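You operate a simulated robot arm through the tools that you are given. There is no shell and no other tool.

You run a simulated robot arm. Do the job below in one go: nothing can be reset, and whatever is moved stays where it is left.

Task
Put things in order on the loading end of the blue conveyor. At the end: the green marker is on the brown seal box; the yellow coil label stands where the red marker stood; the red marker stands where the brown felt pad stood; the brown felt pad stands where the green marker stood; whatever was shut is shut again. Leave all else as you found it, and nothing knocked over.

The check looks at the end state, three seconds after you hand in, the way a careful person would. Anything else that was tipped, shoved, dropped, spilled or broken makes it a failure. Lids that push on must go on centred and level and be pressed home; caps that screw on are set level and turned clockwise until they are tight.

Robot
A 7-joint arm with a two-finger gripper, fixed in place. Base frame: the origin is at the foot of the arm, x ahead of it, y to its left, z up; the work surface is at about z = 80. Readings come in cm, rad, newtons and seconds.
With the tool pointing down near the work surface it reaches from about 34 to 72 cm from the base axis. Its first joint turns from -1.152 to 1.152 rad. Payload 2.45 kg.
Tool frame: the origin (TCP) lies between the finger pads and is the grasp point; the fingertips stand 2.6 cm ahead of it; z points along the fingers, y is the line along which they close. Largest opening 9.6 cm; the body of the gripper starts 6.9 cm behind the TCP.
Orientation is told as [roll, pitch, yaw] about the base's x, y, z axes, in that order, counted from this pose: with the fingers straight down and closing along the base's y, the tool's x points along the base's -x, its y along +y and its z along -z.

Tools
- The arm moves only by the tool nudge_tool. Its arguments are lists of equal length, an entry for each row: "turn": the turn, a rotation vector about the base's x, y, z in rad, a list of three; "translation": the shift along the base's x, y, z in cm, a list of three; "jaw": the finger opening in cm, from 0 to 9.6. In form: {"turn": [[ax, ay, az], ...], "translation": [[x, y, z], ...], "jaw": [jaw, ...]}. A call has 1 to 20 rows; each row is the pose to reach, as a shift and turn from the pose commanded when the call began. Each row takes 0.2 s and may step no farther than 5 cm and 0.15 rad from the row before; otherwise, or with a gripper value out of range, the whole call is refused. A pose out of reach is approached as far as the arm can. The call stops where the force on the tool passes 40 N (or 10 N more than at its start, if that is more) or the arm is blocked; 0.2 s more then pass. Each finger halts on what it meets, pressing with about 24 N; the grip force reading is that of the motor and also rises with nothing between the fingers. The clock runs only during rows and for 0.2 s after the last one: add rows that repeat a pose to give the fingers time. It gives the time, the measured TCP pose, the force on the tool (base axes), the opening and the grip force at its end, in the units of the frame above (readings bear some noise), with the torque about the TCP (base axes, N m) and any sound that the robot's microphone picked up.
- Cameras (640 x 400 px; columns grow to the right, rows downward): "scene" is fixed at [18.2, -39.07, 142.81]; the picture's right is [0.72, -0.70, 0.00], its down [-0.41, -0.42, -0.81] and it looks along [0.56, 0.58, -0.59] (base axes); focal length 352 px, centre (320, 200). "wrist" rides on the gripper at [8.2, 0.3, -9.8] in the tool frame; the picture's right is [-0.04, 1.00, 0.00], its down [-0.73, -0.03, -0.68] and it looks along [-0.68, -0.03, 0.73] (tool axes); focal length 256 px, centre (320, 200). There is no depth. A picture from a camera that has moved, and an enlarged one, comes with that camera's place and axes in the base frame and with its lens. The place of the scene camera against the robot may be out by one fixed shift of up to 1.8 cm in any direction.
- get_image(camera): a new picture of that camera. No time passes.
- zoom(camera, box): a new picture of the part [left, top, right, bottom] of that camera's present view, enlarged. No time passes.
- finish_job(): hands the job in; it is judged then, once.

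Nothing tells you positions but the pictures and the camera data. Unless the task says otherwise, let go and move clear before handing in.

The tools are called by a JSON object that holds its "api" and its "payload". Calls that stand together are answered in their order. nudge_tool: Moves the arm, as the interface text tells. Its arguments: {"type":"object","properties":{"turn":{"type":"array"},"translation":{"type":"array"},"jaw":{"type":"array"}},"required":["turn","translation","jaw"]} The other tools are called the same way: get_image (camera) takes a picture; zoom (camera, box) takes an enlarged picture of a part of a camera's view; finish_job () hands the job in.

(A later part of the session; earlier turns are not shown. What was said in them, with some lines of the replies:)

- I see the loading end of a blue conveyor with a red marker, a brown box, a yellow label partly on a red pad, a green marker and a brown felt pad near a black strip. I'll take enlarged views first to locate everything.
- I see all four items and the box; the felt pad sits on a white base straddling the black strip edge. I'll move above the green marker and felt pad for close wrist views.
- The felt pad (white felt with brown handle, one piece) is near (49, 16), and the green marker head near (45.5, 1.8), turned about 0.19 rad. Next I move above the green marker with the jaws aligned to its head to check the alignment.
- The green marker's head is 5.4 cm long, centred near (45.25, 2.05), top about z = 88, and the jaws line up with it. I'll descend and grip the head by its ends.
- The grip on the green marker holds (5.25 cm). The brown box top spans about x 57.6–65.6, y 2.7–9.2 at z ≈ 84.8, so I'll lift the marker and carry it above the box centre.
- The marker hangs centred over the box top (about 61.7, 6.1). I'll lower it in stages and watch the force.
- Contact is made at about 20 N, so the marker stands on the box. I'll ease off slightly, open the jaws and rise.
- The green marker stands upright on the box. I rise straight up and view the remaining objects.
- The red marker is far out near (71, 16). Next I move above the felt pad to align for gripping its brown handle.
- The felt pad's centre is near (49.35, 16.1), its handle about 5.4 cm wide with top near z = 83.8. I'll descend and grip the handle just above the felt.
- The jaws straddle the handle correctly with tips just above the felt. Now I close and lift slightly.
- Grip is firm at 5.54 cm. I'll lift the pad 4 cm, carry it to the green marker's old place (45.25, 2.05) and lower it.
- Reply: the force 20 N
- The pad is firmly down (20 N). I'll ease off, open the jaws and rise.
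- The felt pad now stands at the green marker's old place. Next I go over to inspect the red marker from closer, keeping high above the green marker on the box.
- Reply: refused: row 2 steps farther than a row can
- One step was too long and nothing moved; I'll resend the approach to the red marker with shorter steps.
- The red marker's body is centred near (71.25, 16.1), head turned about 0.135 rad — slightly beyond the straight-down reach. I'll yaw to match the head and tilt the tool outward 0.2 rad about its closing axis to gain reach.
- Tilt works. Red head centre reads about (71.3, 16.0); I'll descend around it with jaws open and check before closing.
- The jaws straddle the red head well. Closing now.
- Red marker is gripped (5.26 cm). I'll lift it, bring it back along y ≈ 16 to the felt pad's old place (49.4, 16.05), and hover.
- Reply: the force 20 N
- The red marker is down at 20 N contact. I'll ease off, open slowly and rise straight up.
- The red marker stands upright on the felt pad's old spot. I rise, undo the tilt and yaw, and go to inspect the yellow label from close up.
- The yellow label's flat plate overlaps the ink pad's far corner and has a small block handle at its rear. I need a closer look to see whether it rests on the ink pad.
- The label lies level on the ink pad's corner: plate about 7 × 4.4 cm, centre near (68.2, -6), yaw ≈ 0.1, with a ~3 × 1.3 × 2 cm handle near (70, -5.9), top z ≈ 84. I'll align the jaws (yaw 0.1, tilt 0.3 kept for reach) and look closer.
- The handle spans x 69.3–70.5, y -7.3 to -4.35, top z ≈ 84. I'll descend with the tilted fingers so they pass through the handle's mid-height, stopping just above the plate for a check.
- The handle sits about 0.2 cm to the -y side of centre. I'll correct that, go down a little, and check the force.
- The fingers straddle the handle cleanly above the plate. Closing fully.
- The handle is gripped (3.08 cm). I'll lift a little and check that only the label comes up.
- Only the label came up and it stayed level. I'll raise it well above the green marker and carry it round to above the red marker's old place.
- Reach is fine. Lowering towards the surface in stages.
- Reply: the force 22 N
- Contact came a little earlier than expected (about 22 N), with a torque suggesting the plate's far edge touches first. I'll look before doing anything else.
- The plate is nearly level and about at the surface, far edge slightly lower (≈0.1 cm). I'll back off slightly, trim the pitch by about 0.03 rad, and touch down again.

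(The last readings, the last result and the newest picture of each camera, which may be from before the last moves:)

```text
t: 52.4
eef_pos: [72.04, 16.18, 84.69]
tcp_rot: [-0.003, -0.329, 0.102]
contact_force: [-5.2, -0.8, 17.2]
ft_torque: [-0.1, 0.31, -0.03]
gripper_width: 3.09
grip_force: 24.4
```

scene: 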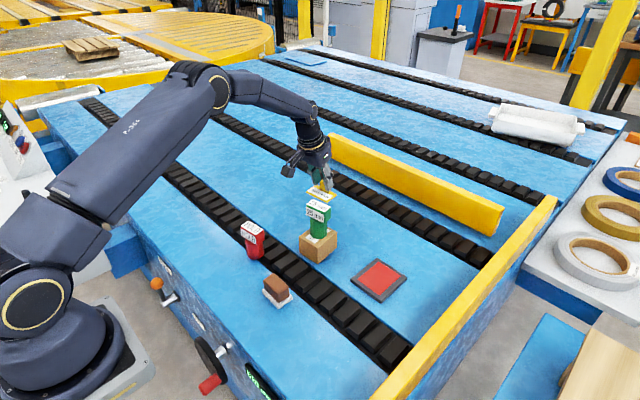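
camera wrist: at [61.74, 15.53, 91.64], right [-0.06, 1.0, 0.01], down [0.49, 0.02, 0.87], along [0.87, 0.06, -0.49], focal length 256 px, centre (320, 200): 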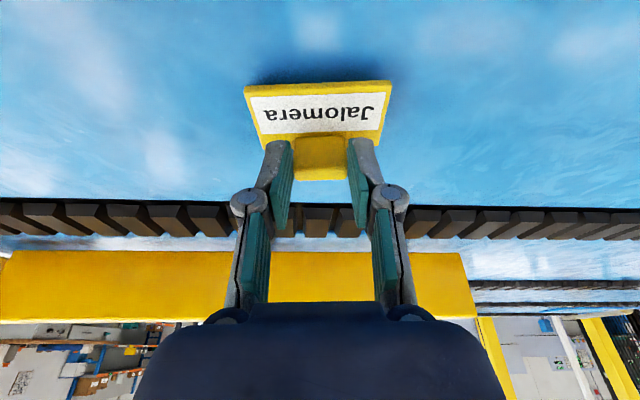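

Now the near edge touches first, so the label had already levelled itself in the grip. I'll back off, undo most of the trim and set it down again.

{"api": "nudge_tool", "payload": {"turn": [[0, 0, 0], [0, 0.02, 0], [0, 0.02, 0], [0, 0.02, 0]], "translation": [[0, 0, 0.3], [0, 0, 0.4], [0, 0, 0.4], [0, 0, 0.4]], "jaw": [2.5, 2.5, 2.5, 2.5]}}

{"api": "get_image", "payload": {"camera": "wrist"}}

{"api": "zoom", "payload": {"camera": "wrist", "box": [230, 50, 410, 190]}}

```text
t: 53.4
eef_pos: [72.26, 16.19, 85.05]
tcp_rot: [-0.002, -0.309, 0.099]
contact_force: [-0.2, 0.4, -0.3]
ft_torque: [-0.03, 0.02, 0.0]
gripper_width: 3.08
grip_force: 23.8
```

```text
taken
camera wrist: at [61.53, 15.44, 91.85], right [-0.06, 1.0, 0.01], down [0.49, 0.02, 0.87], along [0.87, 0.06, -0.49], focal length 256 px, centre (320, 200)
```

wrist: 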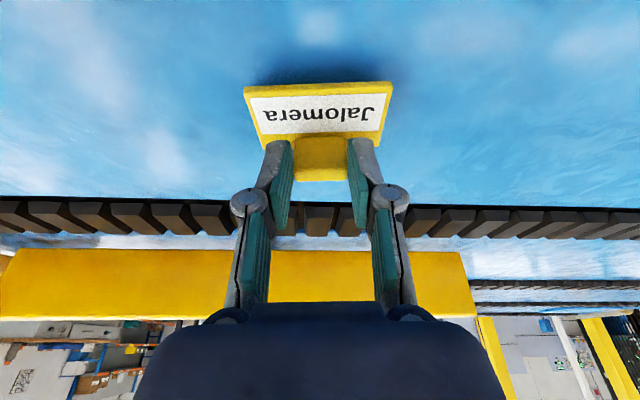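

```text
2.86 times, centred on (320, 120) of wrist
camera zoom: at [61.53, 15.44, 91.85], right [-0.06, 1.0, 0.01], down [0.49, 0.02, 0.87], along [0.87, 0.06, -0.49], focal length 731 px, centre (320, 429)
```

zoom: 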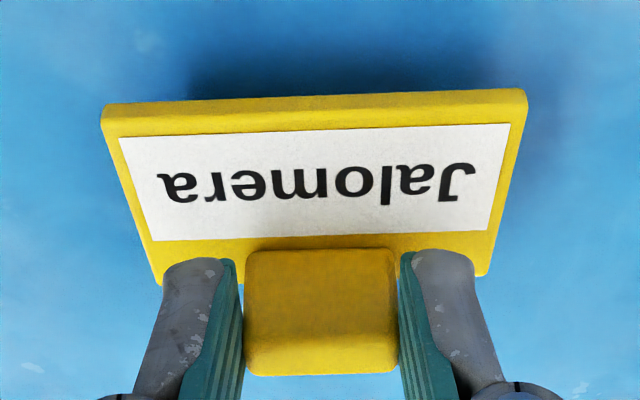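

{"api": "nudge_tool", "payload": {"turn": [[0, 0, 0], [0, 0, 0], [0, 0, 0]], "translation": [[0, 0, -0.15], [0, 0, -0.25], [0, 0, -0.25]], "jaw": [2.5, 2.5, 2.5]}}

```text
t: 54.2
eef_pos: [72.32, 16.2, 84.94]
tcp_rot: [-0.003, -0.31, 0.1]
contact_force: [-0.1, -0.5, 0.3]
ft_torque: [0.01, 0.0, -0.03]
gripper_width: 3.11
grip_force: 23.7
```

{"api": "nudge_tool", "payload": {"turn": [[0, 0, 0], [0, 0, 0], [0, 0, 0]], "translation": [[0, 0, -0.06], [0, 0, -0.1], [0, 0, -0.1]], "jaw": [2.5, 2.5, 2.5]}}

```text
t: 55.0
eef_pos: [72.23, 16.05, 84.72]
tcp_rot: [0.0, -0.311, 0.1]
contact_force: [0.1, 0.4, 0.5]
ft_torque: [-0.06, -0.06, 0.02]
gripper_width: 3.12
grip_force: 23.9
```

{"api": "nudge_tool", "payload": {"turn": [[0, 0, 0], [0, 0, 0], [0, 0, 0]], "translation": [[0, 0, -0.06], [0, 0, -0.1], [0, 0, -0.1]], "jaw": [2.5, 2.5, 2.5]}}

```text
t: 55.8
eef_pos: [72.27, 16.14, 84.66]
tcp_rot: [0.001, -0.311, 0.099]
contact_force: [-1.6, 0.6, 9.8]
ft_torque: [-0.01, -0.09, 0.02]
gripper_width: 3.09
grip_force: 23.6
```

{"api": "nudge_tool", "payload": {"turn": [[0, 0, 0], [0, 0, 0]], "translation": [[0, 0, -0.06], [0, 0, -0.06]], "jaw": [2.5, 2.5]}}

{"api": "zoom", "payload": {"camera": "wrist", "box": [230, 50, 410, 190]}}

```text
t: 56.4
eef_pos: [72.44, 16.13, 84.66]
tcp_rot: [0.0, -0.312, 0.1]
contact_force: [-1.1, 0.4, 15.8]
ft_torque: [0.01, -0.27, 0.03]
gripper_width: 3.07
grip_force: 24.2
```

```text
2.86 times, centred on (320, 120) of wrist
camera zoom: at [61.58, 15.4, 91.52], right [-0.06, 1.0, 0.01], down [0.49, 0.02, 0.87], along [0.87, 0.06, -0.49], focal length 731 px, centre (320, 429)
```

zoom: 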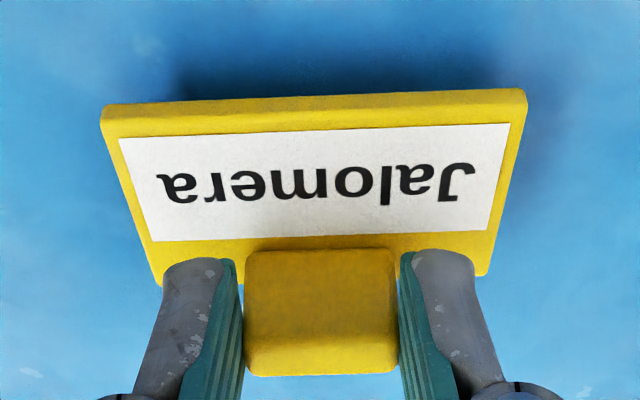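

The label is down and practically level. I'll ease off and open the jaws.

{"api": "nudge_tool", "payload": {"turn": [[0, 0, 0], [0, 0, 0], [0, 0, 0], [0, 0, 0], [0, 0, 0], [0, 0, 0]], "translation": [[0, 0, 0.05], [0, 0, 0.06], [0, 0, 0.06], [0, 0, 0.06], [0, 0, 0.06], [0, 0, 0.06]], "jaw": [2.5, 3.4, 4.2, 5.2, 6.2, 6.2]}}

{"api": "get_image", "payload": {"camera": "wrist"}}

{"api": "zoom", "payload": {"camera": "wrist", "box": [230, 50, 410, 190]}}

```text
t: 57.8
eef_pos: [72.22, 16.15, 84.61]
tcp_rot: [0.0, -0.309, 0.099]
contact_force: [-1.0, -0.4, -0.3]
ft_torque: [-0.03, -0.01, -0.01]
gripper_width: 6.21
grip_force: 0.1
```

```text
taken
camera wrist: at [61.51, 15.43, 91.47], right [-0.06, 1.0, 0.01], down [0.49, 0.02, 0.87], along [0.87, 0.06, -0.49], focal length 256 px, centre (320, 200)
```

wrist: 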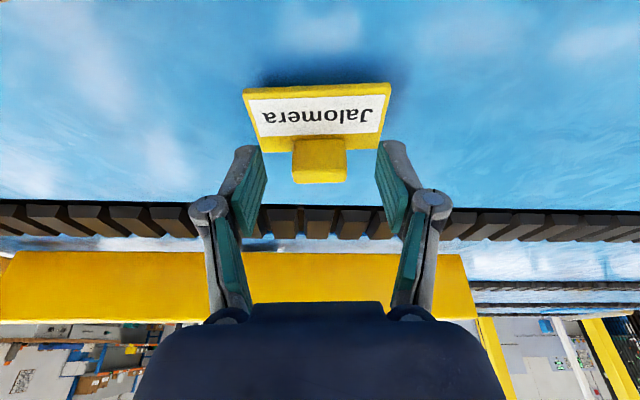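

```text
2.86 times, centred on (320, 120) of wrist
camera zoom: at [61.51, 15.43, 91.47], right [-0.06, 1.0, 0.01], down [0.49, 0.02, 0.87], along [0.87, 0.06, -0.49], focal length 731 px, centre (320, 429)
```

zoom: 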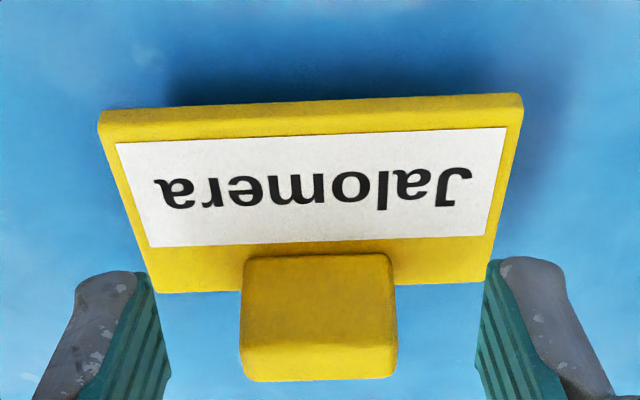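

The label is released and stands. I'll rise straight up and view it from above.

{"api": "nudge_tool", "payload": {"turn": [[0, 0, 0], [0, 0, 0], [0, 0, 0], [0, 0, 0], [0, 0.1, 0], [0, 0.2, 0], [0, 0.3, 0], [0, 0.3, 0]], "translation": [[0, 0, 1.5], [0, 0, 4], [0, 0, 8], [0, 0, 12], [-3, 0, 14], [-6, 0, 15], [-9, 0, 15], [-9, 0, 15]], "jaw": [6.2, 6.2, 6.2, 6.2, 6.2, 6.2, 6.2, 6.2]}}

{"api": "get_image", "payload": {"camera": "wrist"}}

{"api": "get_image", "payload": {"camera": "scene"}}

{"api": "zoom", "payload": {"camera": "wrist", "box": [250, 90, 390, 190]}}

{"api": "zoom", "payload": {"camera": "scene", "box": [280, 160, 360, 230]}}

```text
t: 59.6
eef_pos: [63.38, 16.11, 99.69]
tcp_rot: [0.03, -0.008, 0.093]
contact_force: [0.0, 0.1, 0.9]
ft_torque: [0.03, 0.01, 0.01]
gripper_width: 6.19
grip_force: 0.1
```

```text
taken
camera wrist: at [55.19, 15.43, 109.38], right [-0.06, 1.0, 0.03], down [0.73, 0.02, 0.68], along [0.68, 0.06, -0.73], focal length 256 px, centre (320, 200)
```

wrist: 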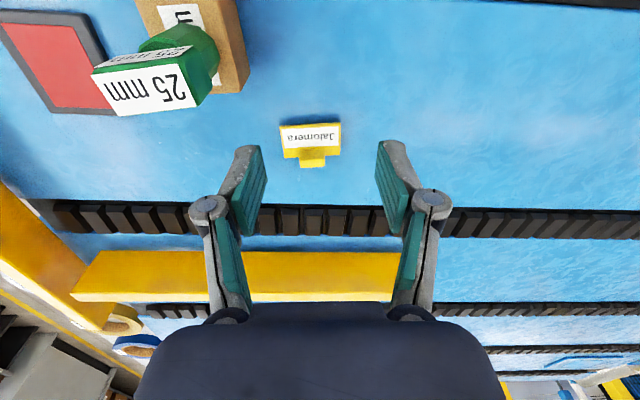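

```text
taken
```

scene: 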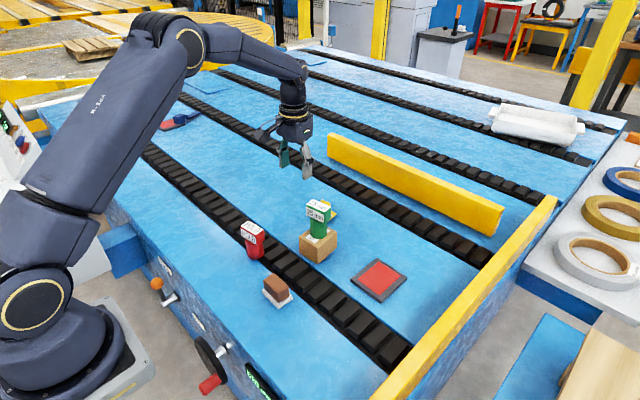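

```text
4.00 times, centred on (320, 140) of wrist
camera zoom: at [55.19, 15.43, 109.38], right [-0.06, 1.0, 0.03], down [0.73, 0.02, 0.68], along [0.68, 0.06, -0.73], focal length 1024 px, centre (320, 440)
```

zoom: 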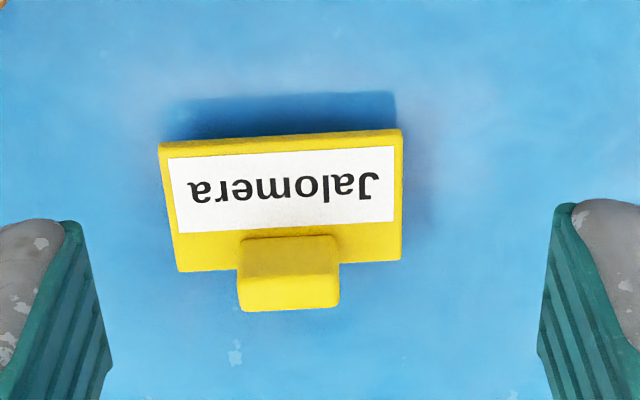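

```text
5.71 times, centred on (320, 195) of scene
camera zoom: at [18.2, -39.07, 142.81], right [0.72, -0.7, 0.0], down [-0.41, -0.42, -0.81], along [0.56, 0.58, -0.59], focal length 2014 px, centre (320, 229)
```

zoom: 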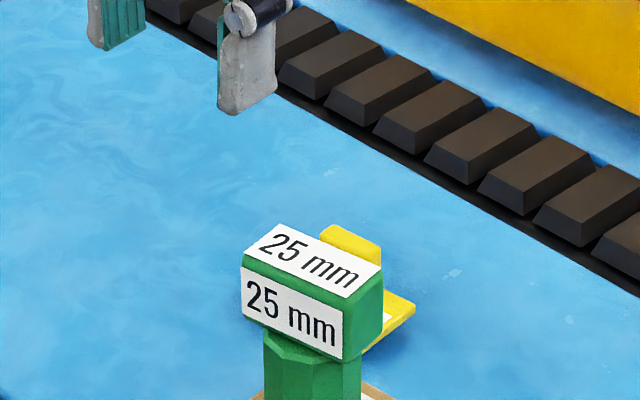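

The label lies flat, but its plate centre works out near (72.0, 16.1), about 0.8 cm beyond the red marker's old centre (71.2, 16.05). I'll go back down with the same posture, regrip the handle and shift it in by 0.8 cm.

{"api": "nudge_tool", "payload": {"turn": [[0, -0.1, 0], [0, -0.2, 0], [0, -0.3, 0], [0, -0.3, 0], [0, -0.3, 0], [0, -0.3, 0], [0, -0.3, 0], [0, -0.3, 0]], "translation": [[3, 0, 0], [6, 0, -1], [9, 0, -3], [9, 0, -7], [9, 0, -11], [9, 0, -13.5], [9, 0, -14.6], [9, 0, -14.6]], "jaw": [6.2, 6.2, 6.2, 6.2, 6.2, 6.2, 6.2, 6.2]}}

{"api": "get_image", "payload": {"camera": "wrist"}}

{"api": "zoom", "payload": {"camera": "wrist", "box": [230, 50, 410, 190]}}

```text
t: 61.4
eef_pos: [72.41, 16.22, 84.97]
tcp_rot: [-0.001, -0.311, 0.099]
contact_force: [-0.6, -0.4, -0.7]
ft_torque: [0.0, 0.02, -0.01]
gripper_width: 6.19
grip_force: 0.0
```

```text
taken
camera wrist: at [61.68, 15.45, 91.85], right [-0.06, 1.0, 0.01], down [0.49, 0.02, 0.87], along [0.87, 0.06, -0.49], focal length 256 px, centre (320, 200)
```

wrist: 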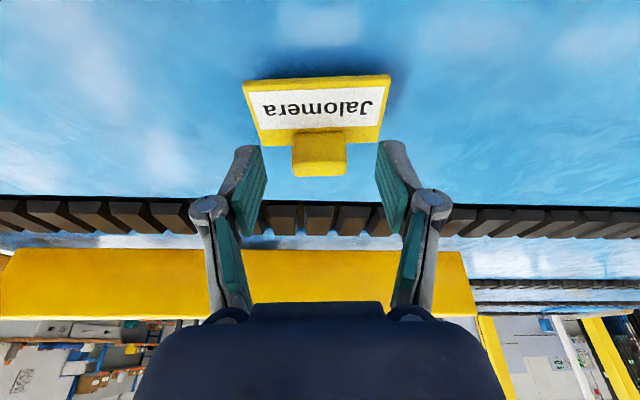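

```text
2.86 times, centred on (320, 120) of wrist
camera zoom: at [61.68, 15.45, 91.85], right [-0.06, 1.0, 0.01], down [0.49, 0.02, 0.87], along [0.87, 0.06, -0.49], focal length 731 px, centre (320, 429)
```

zoom: 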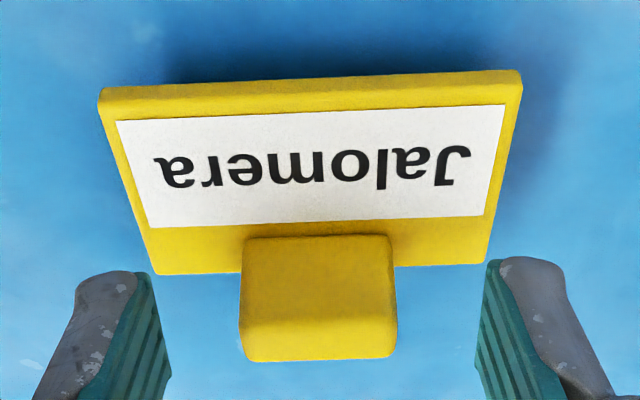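

{"api": "nudge_tool", "payload": {"turn": [[0, 0, 0], [0, 0, 0], [0, 0, 0], [0, 0, 0], [0, 0, 0], [0, 0, 0], [0, 0, 0]], "translation": [[0, 0, -0.3], [0, 0, -0.6], [0, 0, -0.6], [0, 0, -0.6], [0, 0, -0.6], [0, 0, -0.6], [0, 0, -0.6]], "jaw": [6.2, 6.2, 5.0, 3.8, 2.5, 2.5, 2.5]}}

{"api": "zoom", "payload": {"camera": "wrist", "box": [230, 50, 410, 190]}}

```text
t: 63.0
eef_pos: [72.31, 16.16, 84.32]
tcp_rot: [0.002, -0.308, 0.097]
contact_force: [-0.4, -0.6, -0.7]
ft_torque: [-0.03, 0.0, -0.02]
gripper_width: 3.11
grip_force: 24.0
```

```text
2.86 times, centred on (320, 120) of wrist
camera zoom: at [61.58, 15.44, 91.24], right [-0.06, 1.0, 0.01], down [0.49, 0.02, 0.87], along [0.87, 0.06, -0.49], focal length 731 px, centre (320, 429)
```

zoom: 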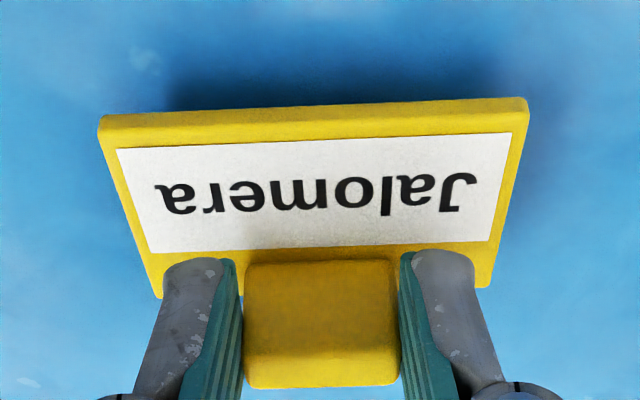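

Regripped. Lifting 0.6 cm, moving 0.8 cm towards the robot, and lowering back to the same height.

{"api": "nudge_tool", "payload": {"turn": [[0, 0, 0], [0, 0, 0], [0, 0, 0], [0, 0, 0], [0, 0, 0], [0, 0, 0], [0, 0, 0], [0, 0, 0]], "translation": [[0, 0, 0.4], [0, 0, 0.7], [-0.4, 0, 0.7], [-0.8, -0.02, 0.7], [-0.8, -0.02, 0.7], [-0.8, -0.02, 0.4], [-0.8, -0.02, 0.15], [-0.8, -0.02, 0.15]], "jaw": [2.5, 2.5, 2.5, 2.5, 2.5, 2.5, 2.5, 2.5]}}

{"api": "nudge_tool", "payload": {"turn": [[0, 0, 0], [0, 0, 0], [0, 0, 0]], "translation": [[0, 0, -0.08], [0, 0, -0.14], [0, 0, -0.14]], "jaw": [2.5, 2.5, 2.5]}}

```text
t: 64.8
eef_pos: [71.59, 16.18, 84.65]
tcp_rot: [-0.001, -0.309, 0.101]
contact_force: [0.7, -0.5, -0.9]
ft_torque: [0.02, 0.0, 0.01]
gripper_width: 3.11
grip_force: 23.8
```

```text
t: 65.6
eef_pos: [71.49, 16.14, 84.38]
tcp_rot: [-0.002, -0.309, 0.098]
contact_force: [1.7, 0.6, 0.1]
ft_torque: [0.03, 0.03, 0.0]
gripper_width: 3.13
grip_force: 24.1
```

{"api": "nudge_tool", "payload": {"turn": [[0, 0, 0], [0, 0, 0]], "translation": [[0, 0, -0.06], [0, 0, -0.06]], "jaw": [2.5, 2.5]}}

```text
t: 66.2
eef_pos: [71.42, 16.07, 84.36]
tcp_rot: [-0.002, -0.31, 0.101]
contact_force: [-0.5, 0.4, -0.1]
ft_torque: [-0.02, 0.05, -0.03]
gripper_width: 3.09
grip_force: 23.9
```

{"api": "nudge_tool", "payload": {"turn": [[0, 0, 0], [0, 0, 0]], "translation": [[0, 0, -0.06], [0, 0, -0.06]], "jaw": [2.5, 2.5]}}

```text
t: 66.8
eef_pos: [71.47, 16.13, 84.37]
tcp_rot: [0.0, -0.312, 0.099]
contact_force: [1.3, -0.4, 2.2]
ft_torque: [0.01, 0.02, -0.02]
gripper_width: 3.1
grip_force: 24.4
```

{"api": "nudge_tool", "payload": {"turn": [[0, 0, 0], [0, 0, 0]], "translation": [[0, 0, -0.05], [0, 0, -0.05]], "jaw": [2.5, 2.5]}}

```text
t: 67.4
eef_pos: [71.47, 16.15, 84.36]
tcp_rot: [0.0, -0.31, 0.1]
contact_force: [-3.4, -0.4, 11.8]
ft_torque: [-0.03, 0.18, -0.01]
gripper_width: 3.08
grip_force: 24.1
```

Contact at 12 N. Releasing and rising straight up.

{"api": "nudge_tool", "payload": {"turn": [[0, 0, 0], [0, 0, 0], [0, 0, 0], [0, 0, 0], [0, 0, 0], [0, 0, 0], [0, 0, 0], [0, 0, 0], [0, 0, 0]], "translation": [[0, 0, 0.03], [0, 0, 0.04], [0, 0, 0.04], [0, 0, 0.04], [0, 0, 0.04], [0, 0, 1.5], [0, 0, 5], [0, 0, 9], [0, 0, 12]], "jaw": [2.5, 3.4, 4.4, 5.4, 6.2, 6.2, 6.2, 6.2, 6.2]}}

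{"api": "nudge_tool", "payload": {"turn": [[-0.01, 0.1, 0], [-0.02, 0.2, 0], [-0.03, 0.3, 0], [-0.03, 0.3, 0]], "translation": [[-3, 0, 2], [-6, 0, 3], [-9, 0, 3], [-9, 0, 3]], "jaw": [6.2, 6.2, 6.2, 6.2]}}

{"api": "get_image", "payload": {"camera": "wrist"}}

{"api": "zoom", "payload": {"camera": "wrist", "box": [250, 90, 390, 190]}}

{"api": "get_image", "payload": {"camera": "scene"}}

```text
t: 69.4
eef_pos: [71.5, 15.98, 96.44]
tcp_rot: [-0.001, -0.307, 0.101]
contact_force: [0.2, 0.6, -0.3]
ft_torque: [-0.01, 0.02, 0.01]
gripper_width: 6.23
grip_force: 0.0
```

```text
t: 70.4
eef_pos: [62.23, 16.11, 99.5]
tcp_rot: [-0.002, -0.005, 0.1]
contact_force: [0.1, 0.3, 0.3]
ft_torque: [0.0, -0.02, 0.01]
gripper_width: 6.2
grip_force: 0.1
```

```text
taken
camera wrist: at [54.12, 15.63, 109.14], right [-0.06, 1.0, 0.0], down [0.73, 0.04, 0.68], along [0.68, 0.04, -0.73], focal length 256 px, centre (320, 200)
```

wrist: 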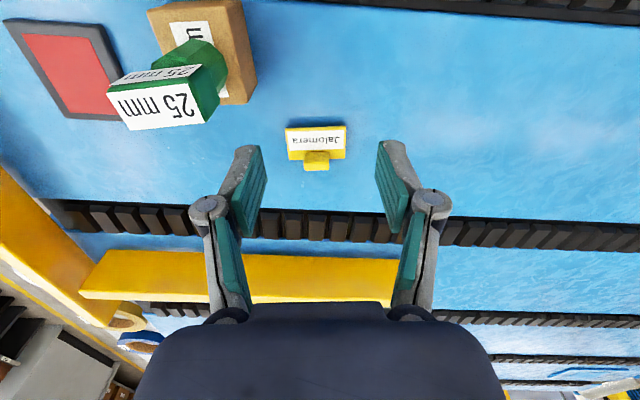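

```text
4.00 times, centred on (320, 140) of wrist
camera zoom: at [54.12, 15.63, 109.14], right [-0.06, 1.0, 0.0], down [0.73, 0.04, 0.68], along [0.68, 0.04, -0.73], focal length 1024 px, centre (320, 440)
```

zoom: 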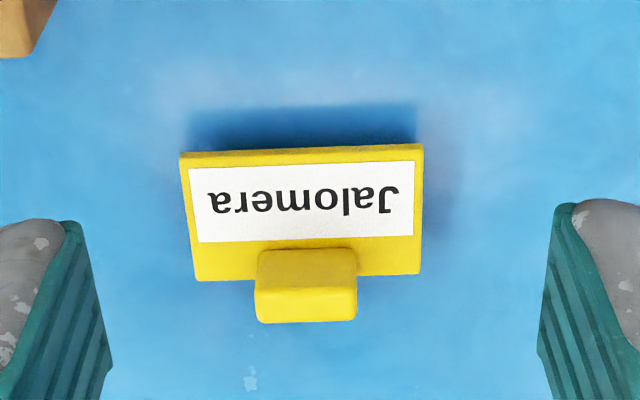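

```text
taken
```

scene: 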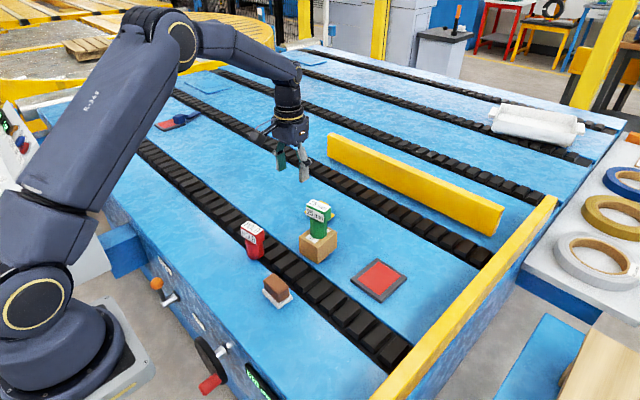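

The label's plate is now centred near (71.3, 16.15), matching the red marker's old spot. I'll retreat to the starting pose and do a final check of everything.

{"api": "nudge_tool", "payload": {"turn": [[0, 0, 0], [0, 0, 0], [0, 0, 0], [0, 0, -0.05], [0, 0, -0.1], [0, 0, -0.1], [0, 0, -0.1], [0, 0, -0.1], [0, 0, -0.1], [0, 0, -0.1]], "translation": [[0, 0, 4], [0, 0, 8], [-1.5, -3, 11], [-3.5, -7, 12.5], [-5.5, -11, 12.7], [-7.5, -15, 12.7], [-9.5, -19, 12.7], [-11.5, -22, 12.7], [-13.3, -24.3, 12.7], [-13.3, -24.3, 12.7]], "jaw": [7, 8, 9, 9.6, 9.6, 9.6, 9.6, 9.6, 9.6, 9.6]}}

{"api": "get_image", "payload": {"camera": "scene"}}

{"api": "zoom", "payload": {"camera": "scene", "box": [220, 170, 420, 310]}}

{"api": "get_image", "payload": {"camera": "wrist"}}

{"api": "zoom", "payload": {"camera": "wrist", "box": [260, 0, 560, 200]}}

```text
t: 72.6
eef_pos: [49.22, -8.24, 111.84]
tcp_rot: [-0.002, -0.008, 0.0]
contact_force: [0.1, 0.0, 0.3]
ft_torque: [-0.01, -0.02, -0.02]
gripper_width: 9.59
grip_force: 0.0
```

```text
taken
```

scene: 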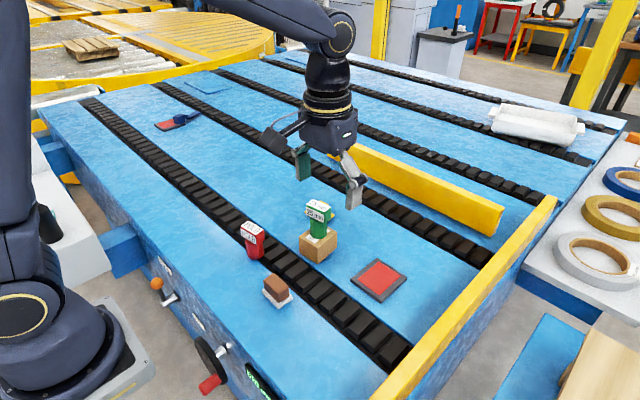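

```text
2.86 times, centred on (320, 240) of scene
camera zoom: at [18.2, -39.07, 142.81], right [0.72, -0.7, 0.0], down [-0.41, -0.42, -0.81], along [0.56, 0.58, -0.59], focal length 1007 px, centre (320, 86)
```

zoom: 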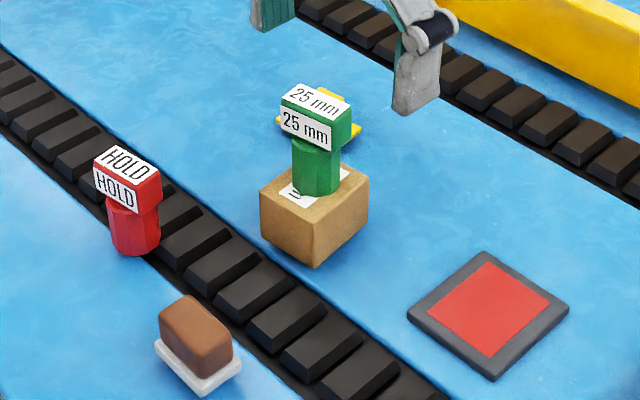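

```text
taken
camera wrist: at [41.06, -7.88, 121.62], right [0.04, 1.0, 0.0], down [0.73, -0.03, 0.68], along [0.68, -0.03, -0.73], focal length 256 px, centre (320, 200)
```

wrist: 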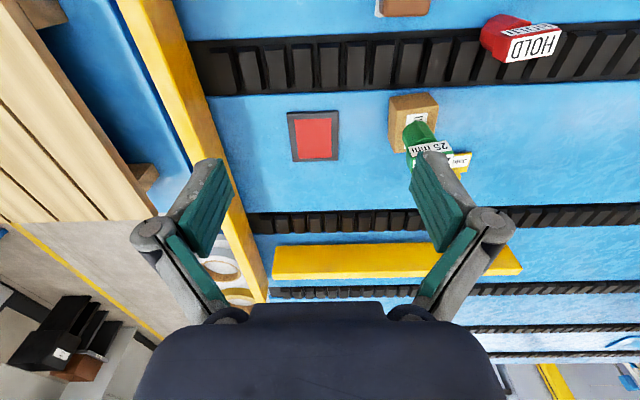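

```text
2.00 times, centred on (410, 100) of wrist
camera zoom: at [41.06, -7.88, 121.62], right [0.04, 1.0, 0.0], down [0.73, -0.03, 0.68], along [0.68, -0.03, -0.73], focal length 512 px, centre (140, 400)
```

zoom: 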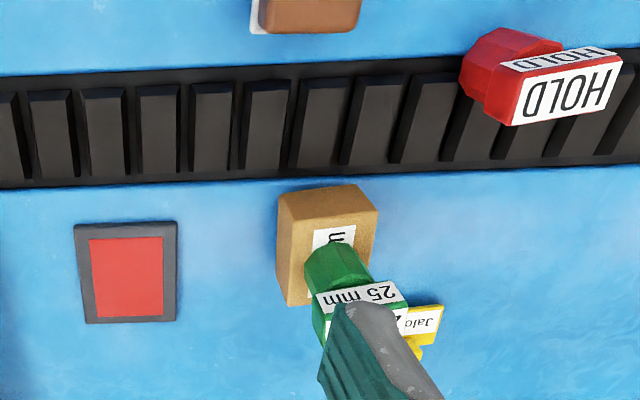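

{"api": "zoom", "payload": {"camera": "scene", "box": [225, 210, 305, 310]}}

{"api": "zoom", "payload": {"camera": "scene", "box": [290, 180, 360, 270]}}

```text
4.00 times, centred on (265, 260) of scene
camera zoom: at [18.2, -39.07, 142.81], right [0.72, -0.7, 0.0], down [-0.41, -0.42, -0.81], along [0.56, 0.58, -0.59], focal length 1410 px, centre (540, -40)
```

zoom: 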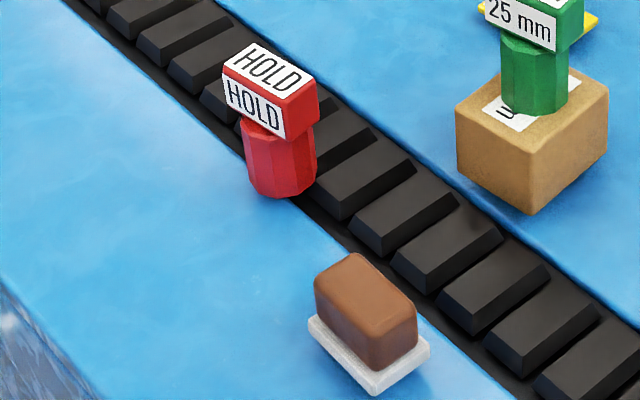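

```text
4.44 times, centred on (325, 225) of scene
camera zoom: at [18.2, -39.07, 142.81], right [0.72, -0.7, 0.0], down [-0.41, -0.42, -0.81], along [0.56, 0.58, -0.59], focal length 1567 px, centre (298, 89)
```

zoom: 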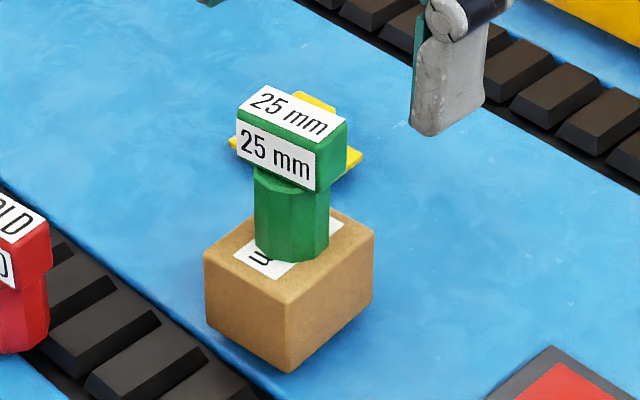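

Final check: the green marker stands on the box, the felt pad, red marker and yellow label are each on their target spots (scene pixels agree within about 1 px), everything is upright, and the box and ink pad haven't moved. Nothing had been shut that needed reclosing, and the arm is clear, so I hand the job in.

{"api": "finish_job", "payload": {}}

```text
The job is handed in.
```

The job is done and handed in; I don't have the checker's verdict, only my own last look at the pictures. All four items are upright or flat on their new spots:

| Item | Now stands | Centre (x, y in cm) |
|---|---|---|
| Green marker | on top of the brown seal box | about 61.6, 6.1 |
| Brown felt pad | where the green marker stood | about 45.3, 2.1 |
| Red marker | where the brown felt pad stood | about 49.4, 16.1 |
| Yellow coil label | where the red marker stood | about 71.3, 16.2 |

- **Match to the old spots:** In the scene pictures, the felt pad, red marker and label line up to about 1 pixel, roughly 0.3 cm.
- **Yellow label:** I set it down about 0.8 cm too far out at first, so I picked it up again and moved it in.
- **Everything else:** The seal box and the red ink pad are where they were. I saw nothing shut at the start, so nothing needed closing. The arm is back near its starting position, clear of everything.
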